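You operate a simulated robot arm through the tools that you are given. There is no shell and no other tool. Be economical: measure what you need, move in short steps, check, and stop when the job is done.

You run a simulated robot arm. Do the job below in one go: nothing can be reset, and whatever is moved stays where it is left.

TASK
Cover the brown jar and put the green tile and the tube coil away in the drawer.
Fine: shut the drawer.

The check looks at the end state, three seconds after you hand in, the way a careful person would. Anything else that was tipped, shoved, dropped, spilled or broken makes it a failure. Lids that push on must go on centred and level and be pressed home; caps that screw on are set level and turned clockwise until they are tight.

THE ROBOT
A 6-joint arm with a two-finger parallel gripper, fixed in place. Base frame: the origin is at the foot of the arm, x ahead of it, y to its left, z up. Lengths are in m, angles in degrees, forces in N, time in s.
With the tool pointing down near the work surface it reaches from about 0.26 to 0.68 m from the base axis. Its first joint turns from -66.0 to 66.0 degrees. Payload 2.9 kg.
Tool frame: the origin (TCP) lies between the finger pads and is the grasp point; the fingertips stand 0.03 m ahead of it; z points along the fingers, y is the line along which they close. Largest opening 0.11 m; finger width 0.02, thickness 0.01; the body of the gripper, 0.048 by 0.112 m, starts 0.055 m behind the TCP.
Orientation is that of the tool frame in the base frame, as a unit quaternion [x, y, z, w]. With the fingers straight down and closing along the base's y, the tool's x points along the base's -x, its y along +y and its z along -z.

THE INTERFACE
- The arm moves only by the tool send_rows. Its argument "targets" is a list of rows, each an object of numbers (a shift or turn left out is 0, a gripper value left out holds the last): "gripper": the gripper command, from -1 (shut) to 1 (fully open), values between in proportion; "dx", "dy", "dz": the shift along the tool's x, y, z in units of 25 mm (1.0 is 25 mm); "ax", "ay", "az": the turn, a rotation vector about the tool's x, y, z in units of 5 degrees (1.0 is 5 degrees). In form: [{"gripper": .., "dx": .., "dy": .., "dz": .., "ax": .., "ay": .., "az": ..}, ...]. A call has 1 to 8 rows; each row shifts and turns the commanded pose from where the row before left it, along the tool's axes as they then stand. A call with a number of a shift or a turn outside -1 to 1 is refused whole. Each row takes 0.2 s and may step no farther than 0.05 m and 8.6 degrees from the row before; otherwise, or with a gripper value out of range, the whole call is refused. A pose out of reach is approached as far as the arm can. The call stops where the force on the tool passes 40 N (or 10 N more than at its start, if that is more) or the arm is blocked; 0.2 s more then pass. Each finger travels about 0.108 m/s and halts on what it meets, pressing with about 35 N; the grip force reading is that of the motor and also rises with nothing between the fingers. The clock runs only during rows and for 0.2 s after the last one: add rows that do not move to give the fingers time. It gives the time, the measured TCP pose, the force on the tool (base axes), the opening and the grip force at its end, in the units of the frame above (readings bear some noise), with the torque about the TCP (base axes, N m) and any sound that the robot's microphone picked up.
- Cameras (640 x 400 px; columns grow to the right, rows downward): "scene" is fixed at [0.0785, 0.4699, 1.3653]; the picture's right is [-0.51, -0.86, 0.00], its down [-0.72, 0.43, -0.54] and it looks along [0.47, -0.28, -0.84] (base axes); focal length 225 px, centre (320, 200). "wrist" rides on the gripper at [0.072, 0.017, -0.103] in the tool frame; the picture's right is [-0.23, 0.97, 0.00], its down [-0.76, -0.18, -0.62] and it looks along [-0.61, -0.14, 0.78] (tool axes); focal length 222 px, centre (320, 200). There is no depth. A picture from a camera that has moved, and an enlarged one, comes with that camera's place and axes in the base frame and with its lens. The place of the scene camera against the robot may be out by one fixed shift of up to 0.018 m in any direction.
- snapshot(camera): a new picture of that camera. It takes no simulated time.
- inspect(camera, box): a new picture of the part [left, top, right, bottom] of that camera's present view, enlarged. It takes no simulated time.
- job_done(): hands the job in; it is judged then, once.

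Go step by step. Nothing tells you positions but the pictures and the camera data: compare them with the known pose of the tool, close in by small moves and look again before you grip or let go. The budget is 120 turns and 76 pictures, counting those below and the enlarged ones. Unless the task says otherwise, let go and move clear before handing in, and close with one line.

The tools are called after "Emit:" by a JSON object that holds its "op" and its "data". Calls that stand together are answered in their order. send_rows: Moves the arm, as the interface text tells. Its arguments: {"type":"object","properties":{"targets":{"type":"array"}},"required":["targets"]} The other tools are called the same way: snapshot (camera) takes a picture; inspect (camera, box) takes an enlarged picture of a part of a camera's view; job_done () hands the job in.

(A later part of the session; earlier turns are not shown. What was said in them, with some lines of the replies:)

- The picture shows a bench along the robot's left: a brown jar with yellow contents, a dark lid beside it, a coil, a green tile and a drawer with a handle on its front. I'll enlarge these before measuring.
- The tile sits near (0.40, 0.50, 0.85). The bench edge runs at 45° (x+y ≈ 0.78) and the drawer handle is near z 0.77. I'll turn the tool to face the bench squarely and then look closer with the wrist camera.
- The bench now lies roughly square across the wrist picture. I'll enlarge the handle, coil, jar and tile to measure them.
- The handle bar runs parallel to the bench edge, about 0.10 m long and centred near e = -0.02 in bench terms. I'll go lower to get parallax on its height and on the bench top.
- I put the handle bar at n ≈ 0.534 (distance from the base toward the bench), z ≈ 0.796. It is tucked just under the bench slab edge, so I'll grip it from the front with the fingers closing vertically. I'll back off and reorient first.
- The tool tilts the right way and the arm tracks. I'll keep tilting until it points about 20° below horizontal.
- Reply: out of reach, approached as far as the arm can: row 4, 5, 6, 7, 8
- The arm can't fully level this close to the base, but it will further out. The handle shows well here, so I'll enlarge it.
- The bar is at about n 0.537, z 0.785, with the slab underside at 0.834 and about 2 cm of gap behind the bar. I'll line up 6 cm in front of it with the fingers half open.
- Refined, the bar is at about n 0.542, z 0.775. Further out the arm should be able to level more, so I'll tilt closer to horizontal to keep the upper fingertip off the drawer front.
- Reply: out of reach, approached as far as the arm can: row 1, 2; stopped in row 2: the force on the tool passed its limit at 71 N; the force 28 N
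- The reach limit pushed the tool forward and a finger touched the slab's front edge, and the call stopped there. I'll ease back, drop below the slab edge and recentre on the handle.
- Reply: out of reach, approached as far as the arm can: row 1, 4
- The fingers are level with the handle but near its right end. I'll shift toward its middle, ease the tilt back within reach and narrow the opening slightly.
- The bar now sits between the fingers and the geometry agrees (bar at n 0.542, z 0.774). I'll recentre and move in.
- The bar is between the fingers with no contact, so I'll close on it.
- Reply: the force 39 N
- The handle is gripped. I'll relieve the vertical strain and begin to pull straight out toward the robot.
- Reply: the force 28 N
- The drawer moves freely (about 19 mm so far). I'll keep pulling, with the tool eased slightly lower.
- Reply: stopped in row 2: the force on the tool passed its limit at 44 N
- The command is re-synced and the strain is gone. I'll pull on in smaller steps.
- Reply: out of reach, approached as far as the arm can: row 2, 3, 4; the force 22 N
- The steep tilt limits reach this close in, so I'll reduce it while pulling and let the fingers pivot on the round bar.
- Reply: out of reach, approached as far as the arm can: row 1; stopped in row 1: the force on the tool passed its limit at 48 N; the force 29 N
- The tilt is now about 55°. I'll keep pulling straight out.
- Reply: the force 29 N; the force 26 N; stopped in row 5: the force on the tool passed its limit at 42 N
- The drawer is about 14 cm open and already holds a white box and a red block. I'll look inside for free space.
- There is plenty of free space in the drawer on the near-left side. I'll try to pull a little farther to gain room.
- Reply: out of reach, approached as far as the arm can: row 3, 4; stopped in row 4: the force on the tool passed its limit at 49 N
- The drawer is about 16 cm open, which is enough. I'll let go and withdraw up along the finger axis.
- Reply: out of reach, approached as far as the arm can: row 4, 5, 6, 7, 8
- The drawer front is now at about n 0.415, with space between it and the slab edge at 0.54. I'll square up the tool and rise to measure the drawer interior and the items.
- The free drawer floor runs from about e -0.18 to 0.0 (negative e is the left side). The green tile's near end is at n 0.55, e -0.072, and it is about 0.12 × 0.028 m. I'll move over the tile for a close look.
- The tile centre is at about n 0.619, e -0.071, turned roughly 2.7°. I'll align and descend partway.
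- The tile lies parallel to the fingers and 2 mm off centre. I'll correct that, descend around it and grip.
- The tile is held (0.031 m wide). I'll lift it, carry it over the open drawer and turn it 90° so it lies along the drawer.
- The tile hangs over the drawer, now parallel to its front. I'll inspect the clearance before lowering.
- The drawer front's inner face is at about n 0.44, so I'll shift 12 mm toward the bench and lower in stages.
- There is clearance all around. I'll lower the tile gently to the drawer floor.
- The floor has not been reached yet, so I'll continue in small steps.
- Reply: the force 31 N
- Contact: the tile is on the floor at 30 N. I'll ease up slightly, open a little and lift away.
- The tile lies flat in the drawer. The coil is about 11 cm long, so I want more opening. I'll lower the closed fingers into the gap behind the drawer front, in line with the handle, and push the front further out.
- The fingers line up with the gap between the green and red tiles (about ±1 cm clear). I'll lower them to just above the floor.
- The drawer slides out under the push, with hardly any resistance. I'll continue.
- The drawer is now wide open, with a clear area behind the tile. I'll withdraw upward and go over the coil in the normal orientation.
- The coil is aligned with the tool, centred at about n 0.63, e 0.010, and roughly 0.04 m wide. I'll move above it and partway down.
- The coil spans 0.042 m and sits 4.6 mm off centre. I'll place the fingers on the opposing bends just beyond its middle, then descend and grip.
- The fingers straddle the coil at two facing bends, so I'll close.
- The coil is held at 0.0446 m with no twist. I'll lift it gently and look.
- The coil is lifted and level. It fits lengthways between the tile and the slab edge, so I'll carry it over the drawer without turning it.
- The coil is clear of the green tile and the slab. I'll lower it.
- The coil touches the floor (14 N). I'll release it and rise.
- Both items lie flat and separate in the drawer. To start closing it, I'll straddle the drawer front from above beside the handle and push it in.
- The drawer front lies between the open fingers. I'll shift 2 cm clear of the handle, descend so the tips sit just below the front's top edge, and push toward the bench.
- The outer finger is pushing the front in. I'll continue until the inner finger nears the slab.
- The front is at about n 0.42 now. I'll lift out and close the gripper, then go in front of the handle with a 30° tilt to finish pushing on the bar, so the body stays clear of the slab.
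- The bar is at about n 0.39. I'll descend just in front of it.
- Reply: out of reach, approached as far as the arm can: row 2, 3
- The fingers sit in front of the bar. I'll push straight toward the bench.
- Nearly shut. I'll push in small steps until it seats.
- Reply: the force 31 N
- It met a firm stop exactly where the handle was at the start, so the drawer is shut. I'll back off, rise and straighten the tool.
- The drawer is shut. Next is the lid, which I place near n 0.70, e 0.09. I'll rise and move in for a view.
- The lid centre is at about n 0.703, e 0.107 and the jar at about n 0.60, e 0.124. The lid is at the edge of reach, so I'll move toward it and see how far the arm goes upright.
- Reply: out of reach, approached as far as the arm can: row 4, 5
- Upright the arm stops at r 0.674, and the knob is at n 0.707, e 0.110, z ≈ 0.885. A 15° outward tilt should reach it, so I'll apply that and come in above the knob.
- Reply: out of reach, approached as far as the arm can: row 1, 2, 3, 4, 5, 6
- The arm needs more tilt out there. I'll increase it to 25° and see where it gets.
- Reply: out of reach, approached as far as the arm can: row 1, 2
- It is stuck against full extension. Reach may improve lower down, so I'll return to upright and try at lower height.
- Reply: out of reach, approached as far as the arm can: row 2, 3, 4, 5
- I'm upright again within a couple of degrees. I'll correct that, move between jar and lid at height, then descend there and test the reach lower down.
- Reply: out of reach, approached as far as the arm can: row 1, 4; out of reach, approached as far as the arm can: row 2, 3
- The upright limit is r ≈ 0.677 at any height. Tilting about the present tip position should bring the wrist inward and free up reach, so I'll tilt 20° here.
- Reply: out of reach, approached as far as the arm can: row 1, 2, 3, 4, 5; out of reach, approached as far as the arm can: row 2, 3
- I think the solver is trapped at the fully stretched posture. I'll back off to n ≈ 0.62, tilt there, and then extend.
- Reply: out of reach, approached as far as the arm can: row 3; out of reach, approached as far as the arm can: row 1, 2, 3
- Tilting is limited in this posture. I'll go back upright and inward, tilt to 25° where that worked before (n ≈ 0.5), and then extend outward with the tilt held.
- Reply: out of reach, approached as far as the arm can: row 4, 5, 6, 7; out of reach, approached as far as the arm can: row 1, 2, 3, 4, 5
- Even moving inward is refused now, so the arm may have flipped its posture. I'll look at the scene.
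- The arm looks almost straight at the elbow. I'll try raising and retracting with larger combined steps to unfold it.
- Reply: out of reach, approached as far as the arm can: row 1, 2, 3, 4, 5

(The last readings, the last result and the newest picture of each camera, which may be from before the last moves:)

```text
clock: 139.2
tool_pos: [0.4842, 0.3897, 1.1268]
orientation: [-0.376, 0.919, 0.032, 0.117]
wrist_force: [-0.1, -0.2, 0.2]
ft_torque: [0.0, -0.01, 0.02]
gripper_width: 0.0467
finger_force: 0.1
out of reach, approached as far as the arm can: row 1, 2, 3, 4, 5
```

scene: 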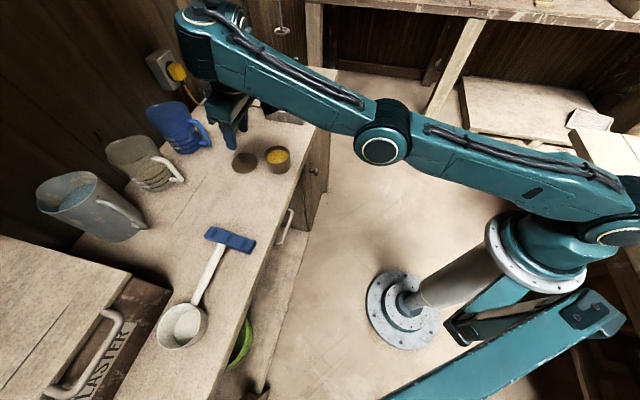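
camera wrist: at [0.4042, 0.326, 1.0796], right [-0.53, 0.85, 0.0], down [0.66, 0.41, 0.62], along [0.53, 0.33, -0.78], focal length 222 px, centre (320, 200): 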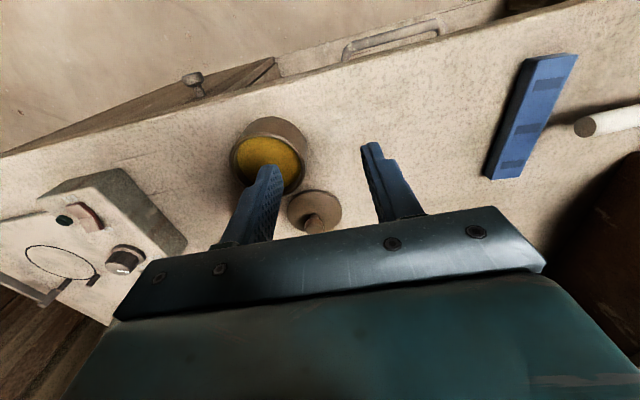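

Emit:
{"op": "send_rows", "data": {"targets": [{"dx": 1}, {"dx": 1}, {"dx": 1}, {"dx": 1}, {"dx": 1}, {"dx": 1}, {"dx": 1}, {}]}}

```text
clock: 141.0
tool_pos: [0.4749, 0.3633, 1.1654]
orientation: [-0.375, 0.919, 0.032, 0.116]
wrist_force: [-0.1, -0.5, 0.4]
ft_torque: [-0.01, 0.01, 0.0]
gripper_width: 0.0468
finger_force: 0.0
out of reach, approached as far as the arm can: row 1, 2, 3, 4, 5, 6, 7
```

The elbow seems pinned exactly straight. I'll nudge it radially outward and then inward along the arm's own line to get it bending the normal way.

Emit:
{"op": "send_rows", "data": {"targets": [{"dx": -0.94, "dz": -0.34}, {"dx": -0.94, "dz": -0.34}, {"dx": -0.94, "dz": -0.34}, {"dx": 0.94, "dz": 0.34}, {"dx": 0.94, "dz": 0.34}, {"dx": 0.94, "dz": 0.34}, {"dx": 0.94, "dz": 0.34}, {"dx": 0.94, "dz": 0.34}]}}

```text
clock: 142.8
tool_pos: [0.4361, 0.3236, 1.1275]
orientation: [-0.376, 0.918, 0.033, 0.118]
wrist_force: [-0.2, 0.5, -0.5]
ft_torque: [0.0, 0.0, 0.02]
gripper_width: 0.0465
finger_force: 0.1
out of reach, approached as far as the arm can: row 2, 3
```

Freed: the elbow bends normally again. I'll now tilt to 25° here and approach the knob while staying within the arm's true reach.

Emit:
{"op": "send_rows", "data": {"targets": [{"ay": -0.8}, {"ay": -0.8}, {"ay": -0.7}, {}]}}

```text
clock: 143.8
tool_pos: [0.4354, 0.3239, 1.1255]
orientation: [-0.371, 0.902, 0.071, 0.21]
wrist_force: [0.9, 0.0, 0.2]
ft_torque: [0.0, 0.0, 0.01]
gripper_width: 0.0466
finger_force: 0.0
```

Emit:
{"op": "send_rows", "data": {"targets": [{"ax": -0.34, "dz": 0.95, "dx": -0.22, "dy": -0.155}, {"dz": 0.95, "dx": -0.22, "dy": -0.155}, {"dz": 0.95, "dx": -0.22, "dy": -0.155}, {"dz": 0.95, "dx": -0.22, "dy": -0.155}, {"dz": 0.95, "dx": -0.22, "dy": -0.155}, {"dz": 0.95, "dx": -0.22, "dy": -0.155}, {"dz": 0.95, "dx": -0.22, "dy": -0.155}, {"dz": 0.95, "dx": -0.22, "dy": -0.155}]}}

Emit:
{"op": "inspect", "data": {"camera": "wrist", "box": [200, 60, 440, 220]}}

```text
clock: 145.6
tool_pos: [0.5442, 0.3846, 0.9731]
orientation: [-0.374, 0.901, 0.083, 0.203]
wrist_force: [-1.0, 0.3, 0.2]
ft_torque: [0.04, 0.0, 0.0]
gripper_width: 0.0465
finger_force: 0.1
```

```text
2.50 times, centred on (320, 140) of wrist
camera zoom: at [0.4554, 0.3202, 1.0341], right [-0.54, 0.83, 0.1], down [0.42, 0.17, 0.89], along [0.73, 0.53, -0.45], focal length 555 px, centre (320, 350)
```

zoom: 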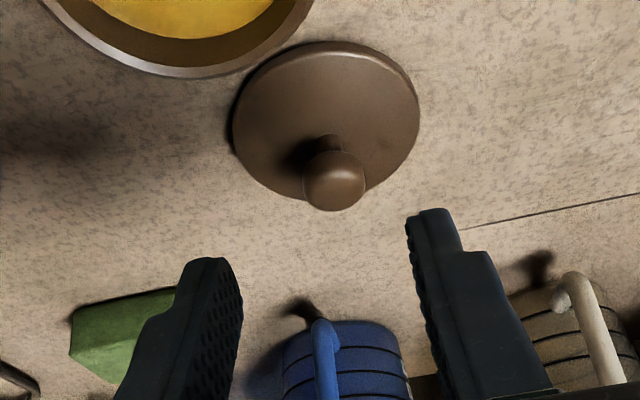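

The knob is confirmed at about (n 0.706, e 0.108, z 0.885). I'll approach along the finger axis.

Emit:
{"op": "send_rows", "data": {"targets": [{"dz": 0.85, "dx": -0.07, "dy": 0.1}, {"dz": 0.85, "dx": -0.07, "dy": 0.1}, {"dz": 0.6, "dx": -0.07}, {}]}}

Emit:
{"op": "inspect", "data": {"camera": "wrist", "box": [200, 60, 440, 220]}}

```text
clock: 146.6
tool_pos: [0.5612, 0.4086, 0.9229]
orientation: [-0.374, 0.901, 0.083, 0.203]
wrist_force: [0.3, -0.2, 0.2]
ft_torque: [0.01, 0.03, 0.01]
gripper_width: 0.0469
finger_force: 0.0
```

```text
2.50 times, centred on (320, 140) of wrist
camera zoom: at [0.4728, 0.3444, 0.9842], right [-0.54, 0.83, 0.1], down [0.42, 0.17, 0.89], along [0.73, 0.52, -0.45], focal length 555 px, centre (320, 350)
```

zoom: 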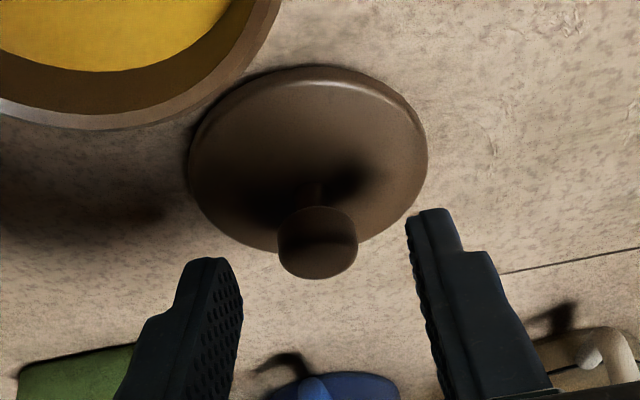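

The knob is centred between the fingers, 43 mm ahead. I'll advance the last 27 mm and grip.

Emit:
{"op": "send_rows", "data": {"targets": [{"dz": 0.4, "dx": -0.05, "dy": -0.04}, {"dz": 0.4, "dx": -0.05}, {"dz": 0.28}, {}, {"gripper": -1}, {}, {}]}}

Emit:
{"op": "inspect", "data": {"camera": "wrist", "box": [200, 60, 440, 220]}}

```text
clock: 148.2
tool_pos: [0.5745, 0.4193, 0.8999]
orientation: [-0.374, 0.901, 0.084, 0.204]
wrist_force: [1.1, 1.1, 0.0]
ft_torque: [0.02, -0.06, -0.01]
gripper_width: 0.0221
finger_force: 35.2
```

```text
2.50 times, centred on (320, 140) of wrist
camera zoom: at [0.4853, 0.3556, 0.9618], right [-0.54, 0.83, 0.1], down [0.42, 0.17, 0.89], along [0.73, 0.53, -0.45], focal length 555 px, centre (320, 350)
```

zoom: 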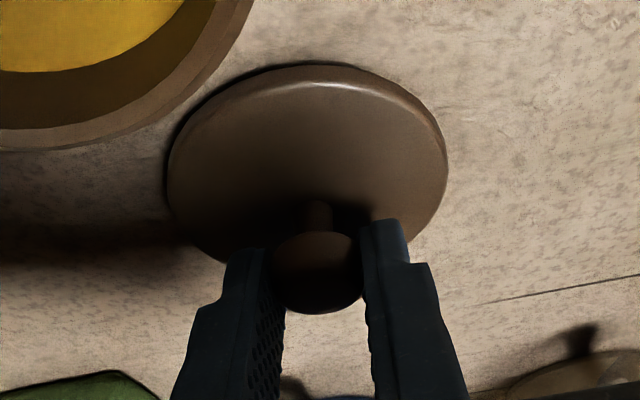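

The knob is gripped at 22 mm. I'll lift straight, then retract as it clears the jar.

Emit:
{"op": "send_rows", "data": {"targets": [{"dz": -0.36, "dx": -0.17}, {"dz": -0.72, "dx": -0.34}, {"dz": -0.72, "dx": -0.3}, {"dz": -0.89, "dx": 0.017}, {"dz": -0.89, "dx": 0.017}, {"dz": -0.34, "dx": 0.72}, {"dz": -0.34, "dx": 0.72}, {}]}}

Emit:
{"op": "snapshot", "data": {"camera": "wrist"}}

```text
clock: 150.0
tool_pos: [0.5289, 0.3754, 0.9856]
orientation: [-0.374, 0.901, 0.084, 0.203]
wrist_force: [0.3, 1.4, -0.9]
ft_torque: [0.02, 0.04, 0.0]
gripper_width: 0.0225
finger_force: 34.7
```

```text
10 pictures are left
camera wrist: at [0.4401, 0.3101, 1.0484], right [-0.54, 0.83, 0.1], down [0.42, 0.17, 0.89], along [0.73, 0.53, -0.45], focal length 222 px, centre (320, 200)
```

wrist: 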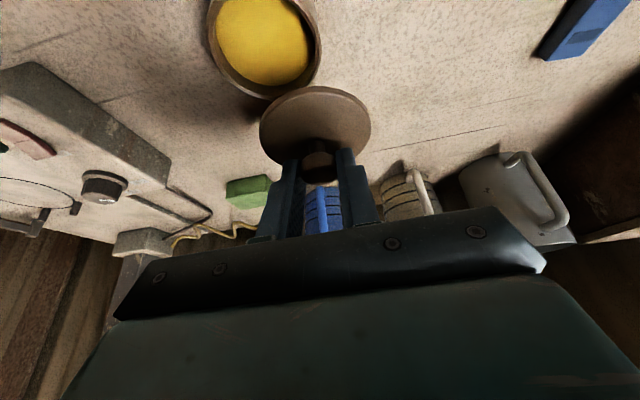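

The lid is held securely. I'll retract slightly and bring the tool upright so the lid is level.

Emit:
{"op": "send_rows", "data": {"targets": [{"dx": 0.4, "dz": -0.2}, {"ay": 1, "dx": 0.2}, {"ay": 1, "dx": 0.2}, {"ay": 1, "dx": 0.2}, {"ay": 1}, {"ay": 1}, {"ay": 0.05}, {}]}}

Emit:
{"op": "snapshot", "data": {"camera": "wrist"}}

```text
clock: 151.8
tool_pos: [0.5124, 0.3598, 0.9829]
orientation: [-0.383, 0.924, 0.0, 0.001]
wrist_force: [-0.1, -0.2, -1.7]
ft_torque: [-0.03, 0.0, 0.01]
gripper_width: 0.0223
finger_force: 35.5
```

```text
9 pictures are left
camera wrist: at [0.4494, 0.3214, 1.0859], right [-0.53, 0.85, 0.0], down [0.66, 0.41, 0.63], along [0.53, 0.33, -0.78], focal length 222 px, centre (320, 200)
```

wrist: 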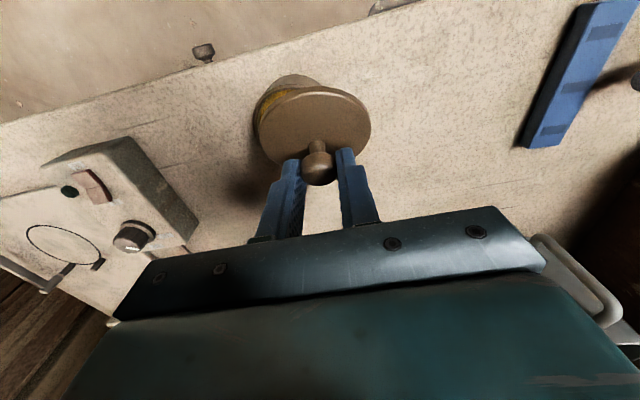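

The tool is upright, but the lid was gripped with the tool at 25°, so it is now tilted and I must set it down with that same 25° tool tilt. First I'll step aside to measure the jar centre accurately.

Emit:
{"op": "send_rows", "data": {"targets": [{"dx": 0.35, "dy": 0.8}, {"dx": 0.35, "dy": 0.8}, {"dy": 0.8}, {"dy": 0.7}, {}]}}

Emit:
{"op": "inspect", "data": {"camera": "wrist", "box": [140, 50, 340, 210]}}

```text
clock: 153.0
tool_pos: [0.4468, 0.4032, 0.9842]
orientation: [-0.383, 0.924, 0.0, 0.002]
wrist_force: [0.4, -0.6, -0.7]
ft_torque: [0.0, 0.0, -0.01]
gripper_width: 0.0226
finger_force: 34.8
```

```text
2.50 times, centred on (240, 130) of wrist
camera zoom: at [0.3838, 0.365, 1.0857], right [-0.53, 0.85, 0.0], down [0.66, 0.41, 0.63], along [0.53, 0.33, -0.78], focal length 555 px, centre (520, 375)
```

zoom: 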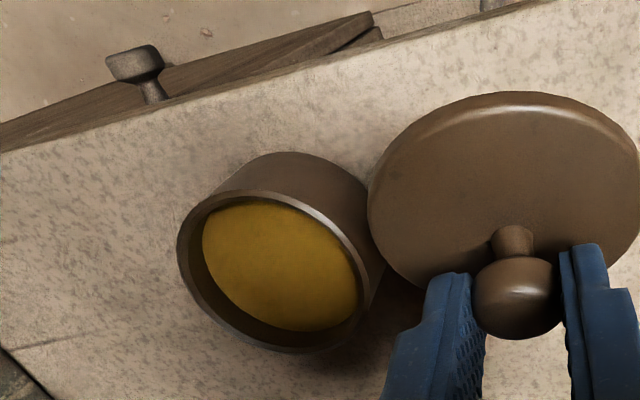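

Jar centre is roughly n 0.610, e 0.128, with the rim near z 0.891. I'll take a second view from further back to pin this down.

Emit:
{"op": "send_rows", "data": {"targets": [{"dx": 0.8, "dy": -0.4}, {"dx": 0.8, "dy": -0.4}, {"dx": 0.8, "dy": -0.4}, {}]}}

Emit:
{"op": "inspect", "data": {"camera": "wrist", "box": [120, 100, 320, 260]}}

```text
clock: 154.0
tool_pos: [0.4271, 0.3378, 0.9823]
orientation: [-0.384, 0.923, 0.0, 0.001]
wrist_force: [0.1, 0.6, -0.1]
ft_torque: [0.02, 0.0, 0.01]
gripper_width: 0.0222
finger_force: 35.7
```

```text
2.50 times, centred on (220, 180) of wrist
camera zoom: at [0.3645, 0.2998, 1.085], right [-0.53, 0.85, 0.0], down [0.66, 0.41, 0.63], along [0.53, 0.33, -0.78], focal length 555 px, centre (570, 250)
```

zoom: 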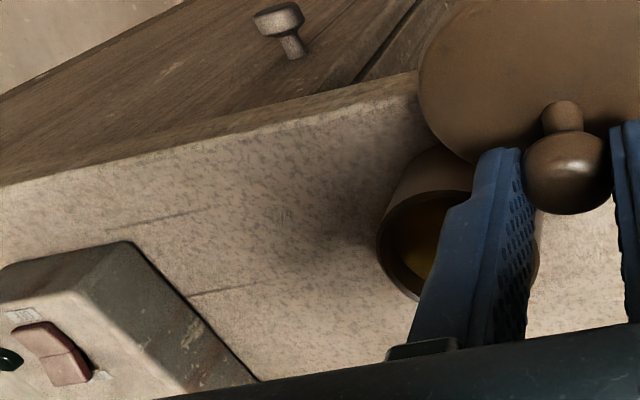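

The fingers hid the jar in that view. Instead I'll tilt back to 25° so the lid is level, hover just above the rim and compare the lid and rim edges directly.

Emit:
{"op": "send_rows", "data": {"targets": [{"ay": -1}, {"ay": -1}, {"ay": -1}, {"ay": -1}, {"ay": -1}, {"ay": -0.05}, {}]}}

Emit:
{"op": "send_rows", "data": {"targets": [{"dz": 0.4, "dx": -0.54, "dy": -0.65}, {"dz": 0.4, "dx": -0.54, "dy": -0.65}, {"dz": 0.4, "dx": -0.54, "dy": -0.65}, {"dz": 0.36, "dx": -0.54, "dy": -0.67}, {}]}}

Emit:
{"op": "snapshot", "data": {"camera": "wrist"}}

```text
clock: 155.6
tool_pos: [0.424, 0.3397, 0.9832]
orientation: [-0.374, 0.901, 0.083, 0.203]
wrist_force: [0.1, -0.3, -0.2]
ft_torque: [-0.02, 0.01, -0.01]
gripper_width: 0.0222
finger_force: 34.4
```

```text
clock: 156.8
tool_pos: [0.5141, 0.3385, 0.9709]
orientation: [-0.374, 0.901, 0.084, 0.203]
wrist_force: [0.0, 0.1, -0.6]
ft_torque: [0.02, -0.02, 0.02]
gripper_width: 0.0224
finger_force: 34.6
```

```text
6 pictures are left
camera wrist: at [0.4248, 0.2732, 1.0326], right [-0.54, 0.83, 0.1], down [0.42, 0.17, 0.89], along [0.72, 0.53, -0.45], focal length 222 px, centre (320, 200)
```

wrist: 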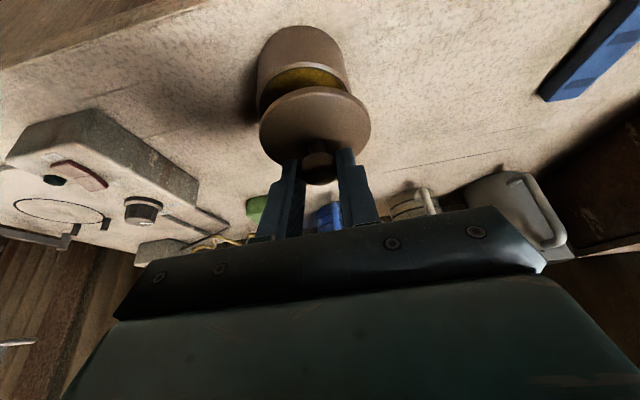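

Comparing the edges, the lid needs to move about +7.5 mm outward and +8.8 mm to the right. I'll do that, lower to a few mm above the rim and look again.

Emit:
{"op": "send_rows", "data": {"targets": [{"dz": 0.13, "dx": -0.27, "dy": -0.35}, {"dz": 0.35, "dx": 0.17}, {"dz": 0.35, "dx": 0.17}, {"dz": 0.2, "dx": 0.1}, {}]}}

Emit:
{"op": "inspect", "data": {"camera": "wrist", "box": [220, 10, 420, 190]}}

```text
clock: 158.0
tool_pos: [0.5262, 0.339, 0.9468]
orientation: [-0.374, 0.901, 0.084, 0.203]
wrist_force: [0.0, -1.1, 0.7]
ft_torque: [0.04, -0.04, -0.06]
gripper_width: 0.0221
finger_force: 35.0
```

```text
2.22 times, centred on (320, 100) of wrist
camera zoom: at [0.4374, 0.2731, 1.0079], right [-0.54, 0.83, 0.1], down [0.42, 0.17, 0.89], along [0.73, 0.52, -0.45], focal length 494 px, centre (320, 422)
```

zoom: 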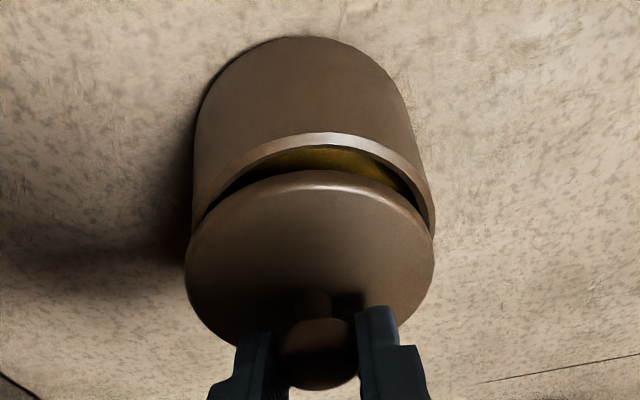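

The lid is about 3 mm too far right and otherwise aligned. I'll correct that and lower gently to feel for the rim.

Emit:
{"op": "send_rows", "data": {"targets": [{"dy": 0.11}, {"dz": 0.09, "dx": 0.043}, {"dz": 0.09, "dx": 0.043}, {}]}}

Emit:
{"op": "send_rows", "data": {"targets": [{"dz": 0.07, "dx": 0.034}, {"dz": 0.07, "dx": 0.034}, {}]}}

```text
clock: 159.0
tool_pos: [0.5256, 0.3407, 0.9455]
orientation: [-0.374, 0.9, 0.084, 0.208]
wrist_force: [-10.3, -6.5, 36.3]
ft_torque: [0.15, -0.11, -0.03]
gripper_width: 0.0222
finger_force: 34.8
```

```text
clock: 159.8
tool_pos: [0.5268, 0.3406, 0.9436]
orientation: [-0.374, 0.899, 0.085, 0.21]
wrist_force: [-11.7, -4.5, 41.8]
ft_torque: [0.29, -0.07, 0.06]
gripper_width: 0.0223
finger_force: 34.7
```

Contact came at TCP z ≈ 0.9455, so the rim is near 0.898, higher than I estimated. I'll ease the pressure and compare the edges at this common height.

Emit:
{"op": "send_rows", "data": {"targets": [{"dz": -0.16, "dx": -0.077}, {"dz": -0.1, "dx": -0.05}, {}]}}

Emit:
{"op": "inspect", "data": {"camera": "wrist", "box": [240, 40, 400, 168]}}

```text
clock: 160.6
tool_pos: [0.5257, 0.3377, 0.9421]
orientation: [-0.373, 0.901, 0.081, 0.204]
wrist_force: [4.2, 3.5, 12.9]
ft_torque: [0.34, -0.41, 0.04]
gripper_width: 0.0224
finger_force: 34.7
```

```text
3.12 times, centred on (320, 104) of wrist
camera zoom: at [0.4364, 0.2737, 1.0055], right [-0.54, 0.83, 0.1], down [0.42, 0.17, 0.89], along [0.73, 0.52, -0.45], focal length 694 px, centre (320, 500)
```

zoom: 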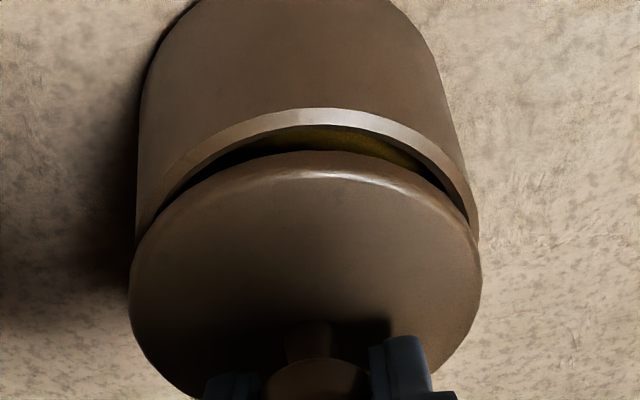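

The lid sits about 8 mm too far out. I'll lift 1 cm, shift back, and re-check its level.

Emit:
{"op": "send_rows", "data": {"targets": [{"dz": -0.36, "dx": -0.172}, {"dz": -0.138, "dx": 0.289, "dy": 0.06}, {}, {}]}}

Emit:
{"op": "inspect", "data": {"camera": "wrist", "box": [220, 10, 420, 190]}}

```text
clock: 161.6
tool_pos: [0.5207, 0.3339, 0.954]
orientation: [-0.374, 0.901, 0.084, 0.203]
wrist_force: [0.2, 0.2, -1.0]
ft_torque: [-0.02, 0.02, -0.01]
gripper_width: 0.0223
finger_force: 35.5
```

```text
2.22 times, centred on (320, 100) of wrist
camera zoom: at [0.4302, 0.2705, 1.0152], right [-0.54, 0.83, 0.1], down [0.42, 0.17, 0.89], along [0.72, 0.52, -0.45], focal length 494 px, centre (320, 422)
```

zoom: 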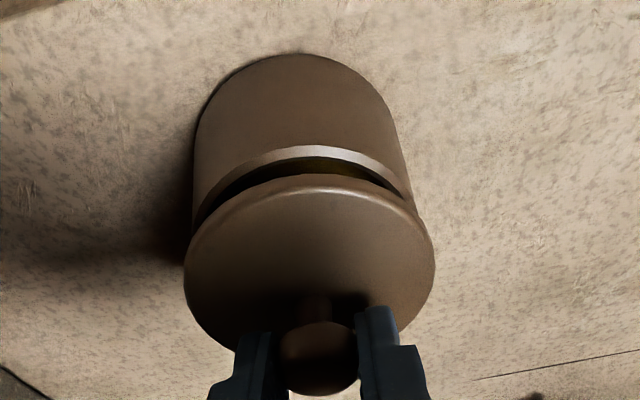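

The lid is still level and now lines up with the rim within about 1 mm. I'll lower it straight down.

Emit:
{"op": "send_rows", "data": {"targets": [{"dz": 0.14, "dx": 0.07}, {"dz": 0.11, "dx": 0.052}, {"dz": 0.07, "dx": 0.034}, {}]}}

Emit:
{"op": "send_rows", "data": {"targets": [{"dz": 0.07, "dx": 0.034}, {}]}}

```text
clock: 162.6
tool_pos: [0.5181, 0.3343, 0.9455]
orientation: [-0.374, 0.901, 0.084, 0.204]
wrist_force: [-0.4, 0.0, -0.3]
ft_torque: [0.01, -0.01, -0.02]
gripper_width: 0.0223
finger_force: 35.2
```

```text
clock: 163.2
tool_pos: [0.5177, 0.3344, 0.9443]
orientation: [-0.374, 0.901, 0.083, 0.203]
wrist_force: [-0.2, 0.5, -0.9]
ft_torque: [0.01, -0.01, 0.0]
gripper_width: 0.0225
finger_force: 35.2
```

No contact where it touched before, which suggests it is entering properly. I'll continue in 2 mm steps.

Emit:
{"op": "send_rows", "data": {"targets": [{"dz": 0.07, "dx": 0.034}, {}]}}

Emit:
{"op": "send_rows", "data": {"targets": [{"dz": 0.07, "dx": 0.034}, {}]}}

Emit:
{"op": "send_rows", "data": {"targets": [{"dz": 0.07, "dx": 0.034}, {}]}}

```text
clock: 163.8
tool_pos: [0.5182, 0.3344, 0.9421]
orientation: [-0.374, 0.901, 0.085, 0.203]
wrist_force: [0.6, -0.3, -0.3]
ft_torque: [-0.01, -0.01, -0.02]
gripper_width: 0.022
finger_force: 34.5
```

```text
clock: 164.4
tool_pos: [0.5177, 0.3346, 0.9414]
orientation: [-0.374, 0.901, 0.084, 0.204]
wrist_force: [-3.0, 1.0, 8.2]
ft_torque: [-0.21, 0.46, -0.07]
gripper_width: 0.0221
finger_force: 35.3
heard: snap
```

```text
clock: 165.0
tool_pos: [0.5194, 0.3342, 0.9401]
orientation: [-0.373, 0.9, 0.084, 0.207]
wrist_force: [-7.8, -1.4, 27.5]
ft_torque: [-0.09, 0.3, 0.03]
gripper_width: 0.0225
finger_force: 35.2
```

A snap was heard and the force is now firm at 27 N, so the lid has engaged. I'll press slightly more and then look.

Emit:
{"op": "send_rows", "data": {"targets": [{"dz": 0.07, "dx": 0.034}, {}]}}

Emit:
{"op": "inspect", "data": {"camera": "wrist", "box": [220, 10, 420, 190]}}

```text
clock: 165.5
tool_pos: [0.5192, 0.3351, 0.9401]
orientation: [-0.375, 0.9, 0.084, 0.208]
wrist_force: [-3.2, -1.5, 3.3]
ft_torque: [-0.05, 0.01, -0.03]
gripper_width: 0.0224
finger_force: 35.2
stopped in row 2: the force on the tool passed its limit at 41 N (the readings are from after the stop); the commanded pose is now the measured one
```

```text
2.22 times, centred on (320, 100) of wrist
camera zoom: at [0.4305, 0.2703, 1.001], right [-0.55, 0.83, 0.1], down [0.41, 0.17, 0.89], along [0.73, 0.53, -0.44], focal length 494 px, centre (320, 422)
```

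zoom: 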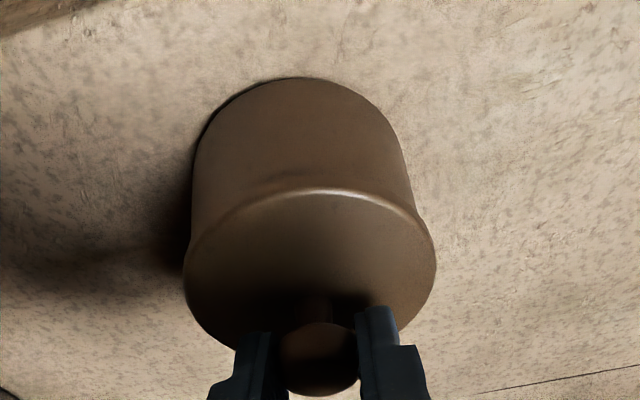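

The lid is seated flush, centred and level on the jar. I'll release and withdraw along the finger axis.

Emit:
{"op": "send_rows", "data": {"targets": [{"gripper": -0.25}, {}, {}, {"dz": -0.5}, {"dz": -0.9}, {"dz": -1}, {"dz": -1}, {"dz": -1}]}}

Emit:
{"op": "send_rows", "data": {"targets": [{"dx": 0.9, "dz": -0.4}, {"dx": 0.9, "dz": -0.4}, {"dx": 0.9, "dz": -0.4}, {"dx": 0.9, "dz": -0.4}, {"dx": 0.9, "dz": -0.4}, {}]}}

Emit:
{"op": "inspect", "data": {"camera": "scene", "box": [140, 90, 340, 290]}}

```text
clock: 167.3
tool_pos: [0.4854, 0.3002, 1.0382]
orientation: [-0.375, 0.9, 0.085, 0.207]
wrist_force: [0.9, 0.3, 0.0]
ft_torque: [-0.01, -0.02, 0.03]
gripper_width: 0.0412
finger_force: 0.0
```

```text
clock: 168.7
tool_pos: [0.3992, 0.213, 1.0329]
orientation: [-0.374, 0.9, 0.084, 0.208]
wrist_force: [0.5, 0.7, 0.4]
ft_torque: [-0.01, 0.0, -0.03]
gripper_width: 0.0415
finger_force: 0.1
```

```text
2.00 times, centred on (240, 190) of scene
camera zoom: at [0.0785, 0.4699, 1.3653], right [-0.51, -0.86, 0.0], down [-0.72, 0.43, -0.54], along [0.47, -0.28, -0.84], focal length 450 px, centre (480, 220)
```

zoom: 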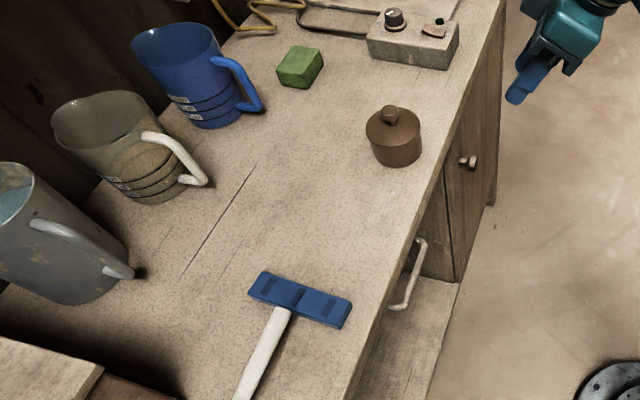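

The jar is covered with its lid level. The tile and coil are in the drawer, which is shut. Everything else stands where it was, and the arm is clear.

Emit:
{"op": "job_done", "data": {}}

```text
The job is handed in.
```

The brown jar's lid snapped on level and centred, the green tile and the tube coil are in the drawer, and the drawer is shut.
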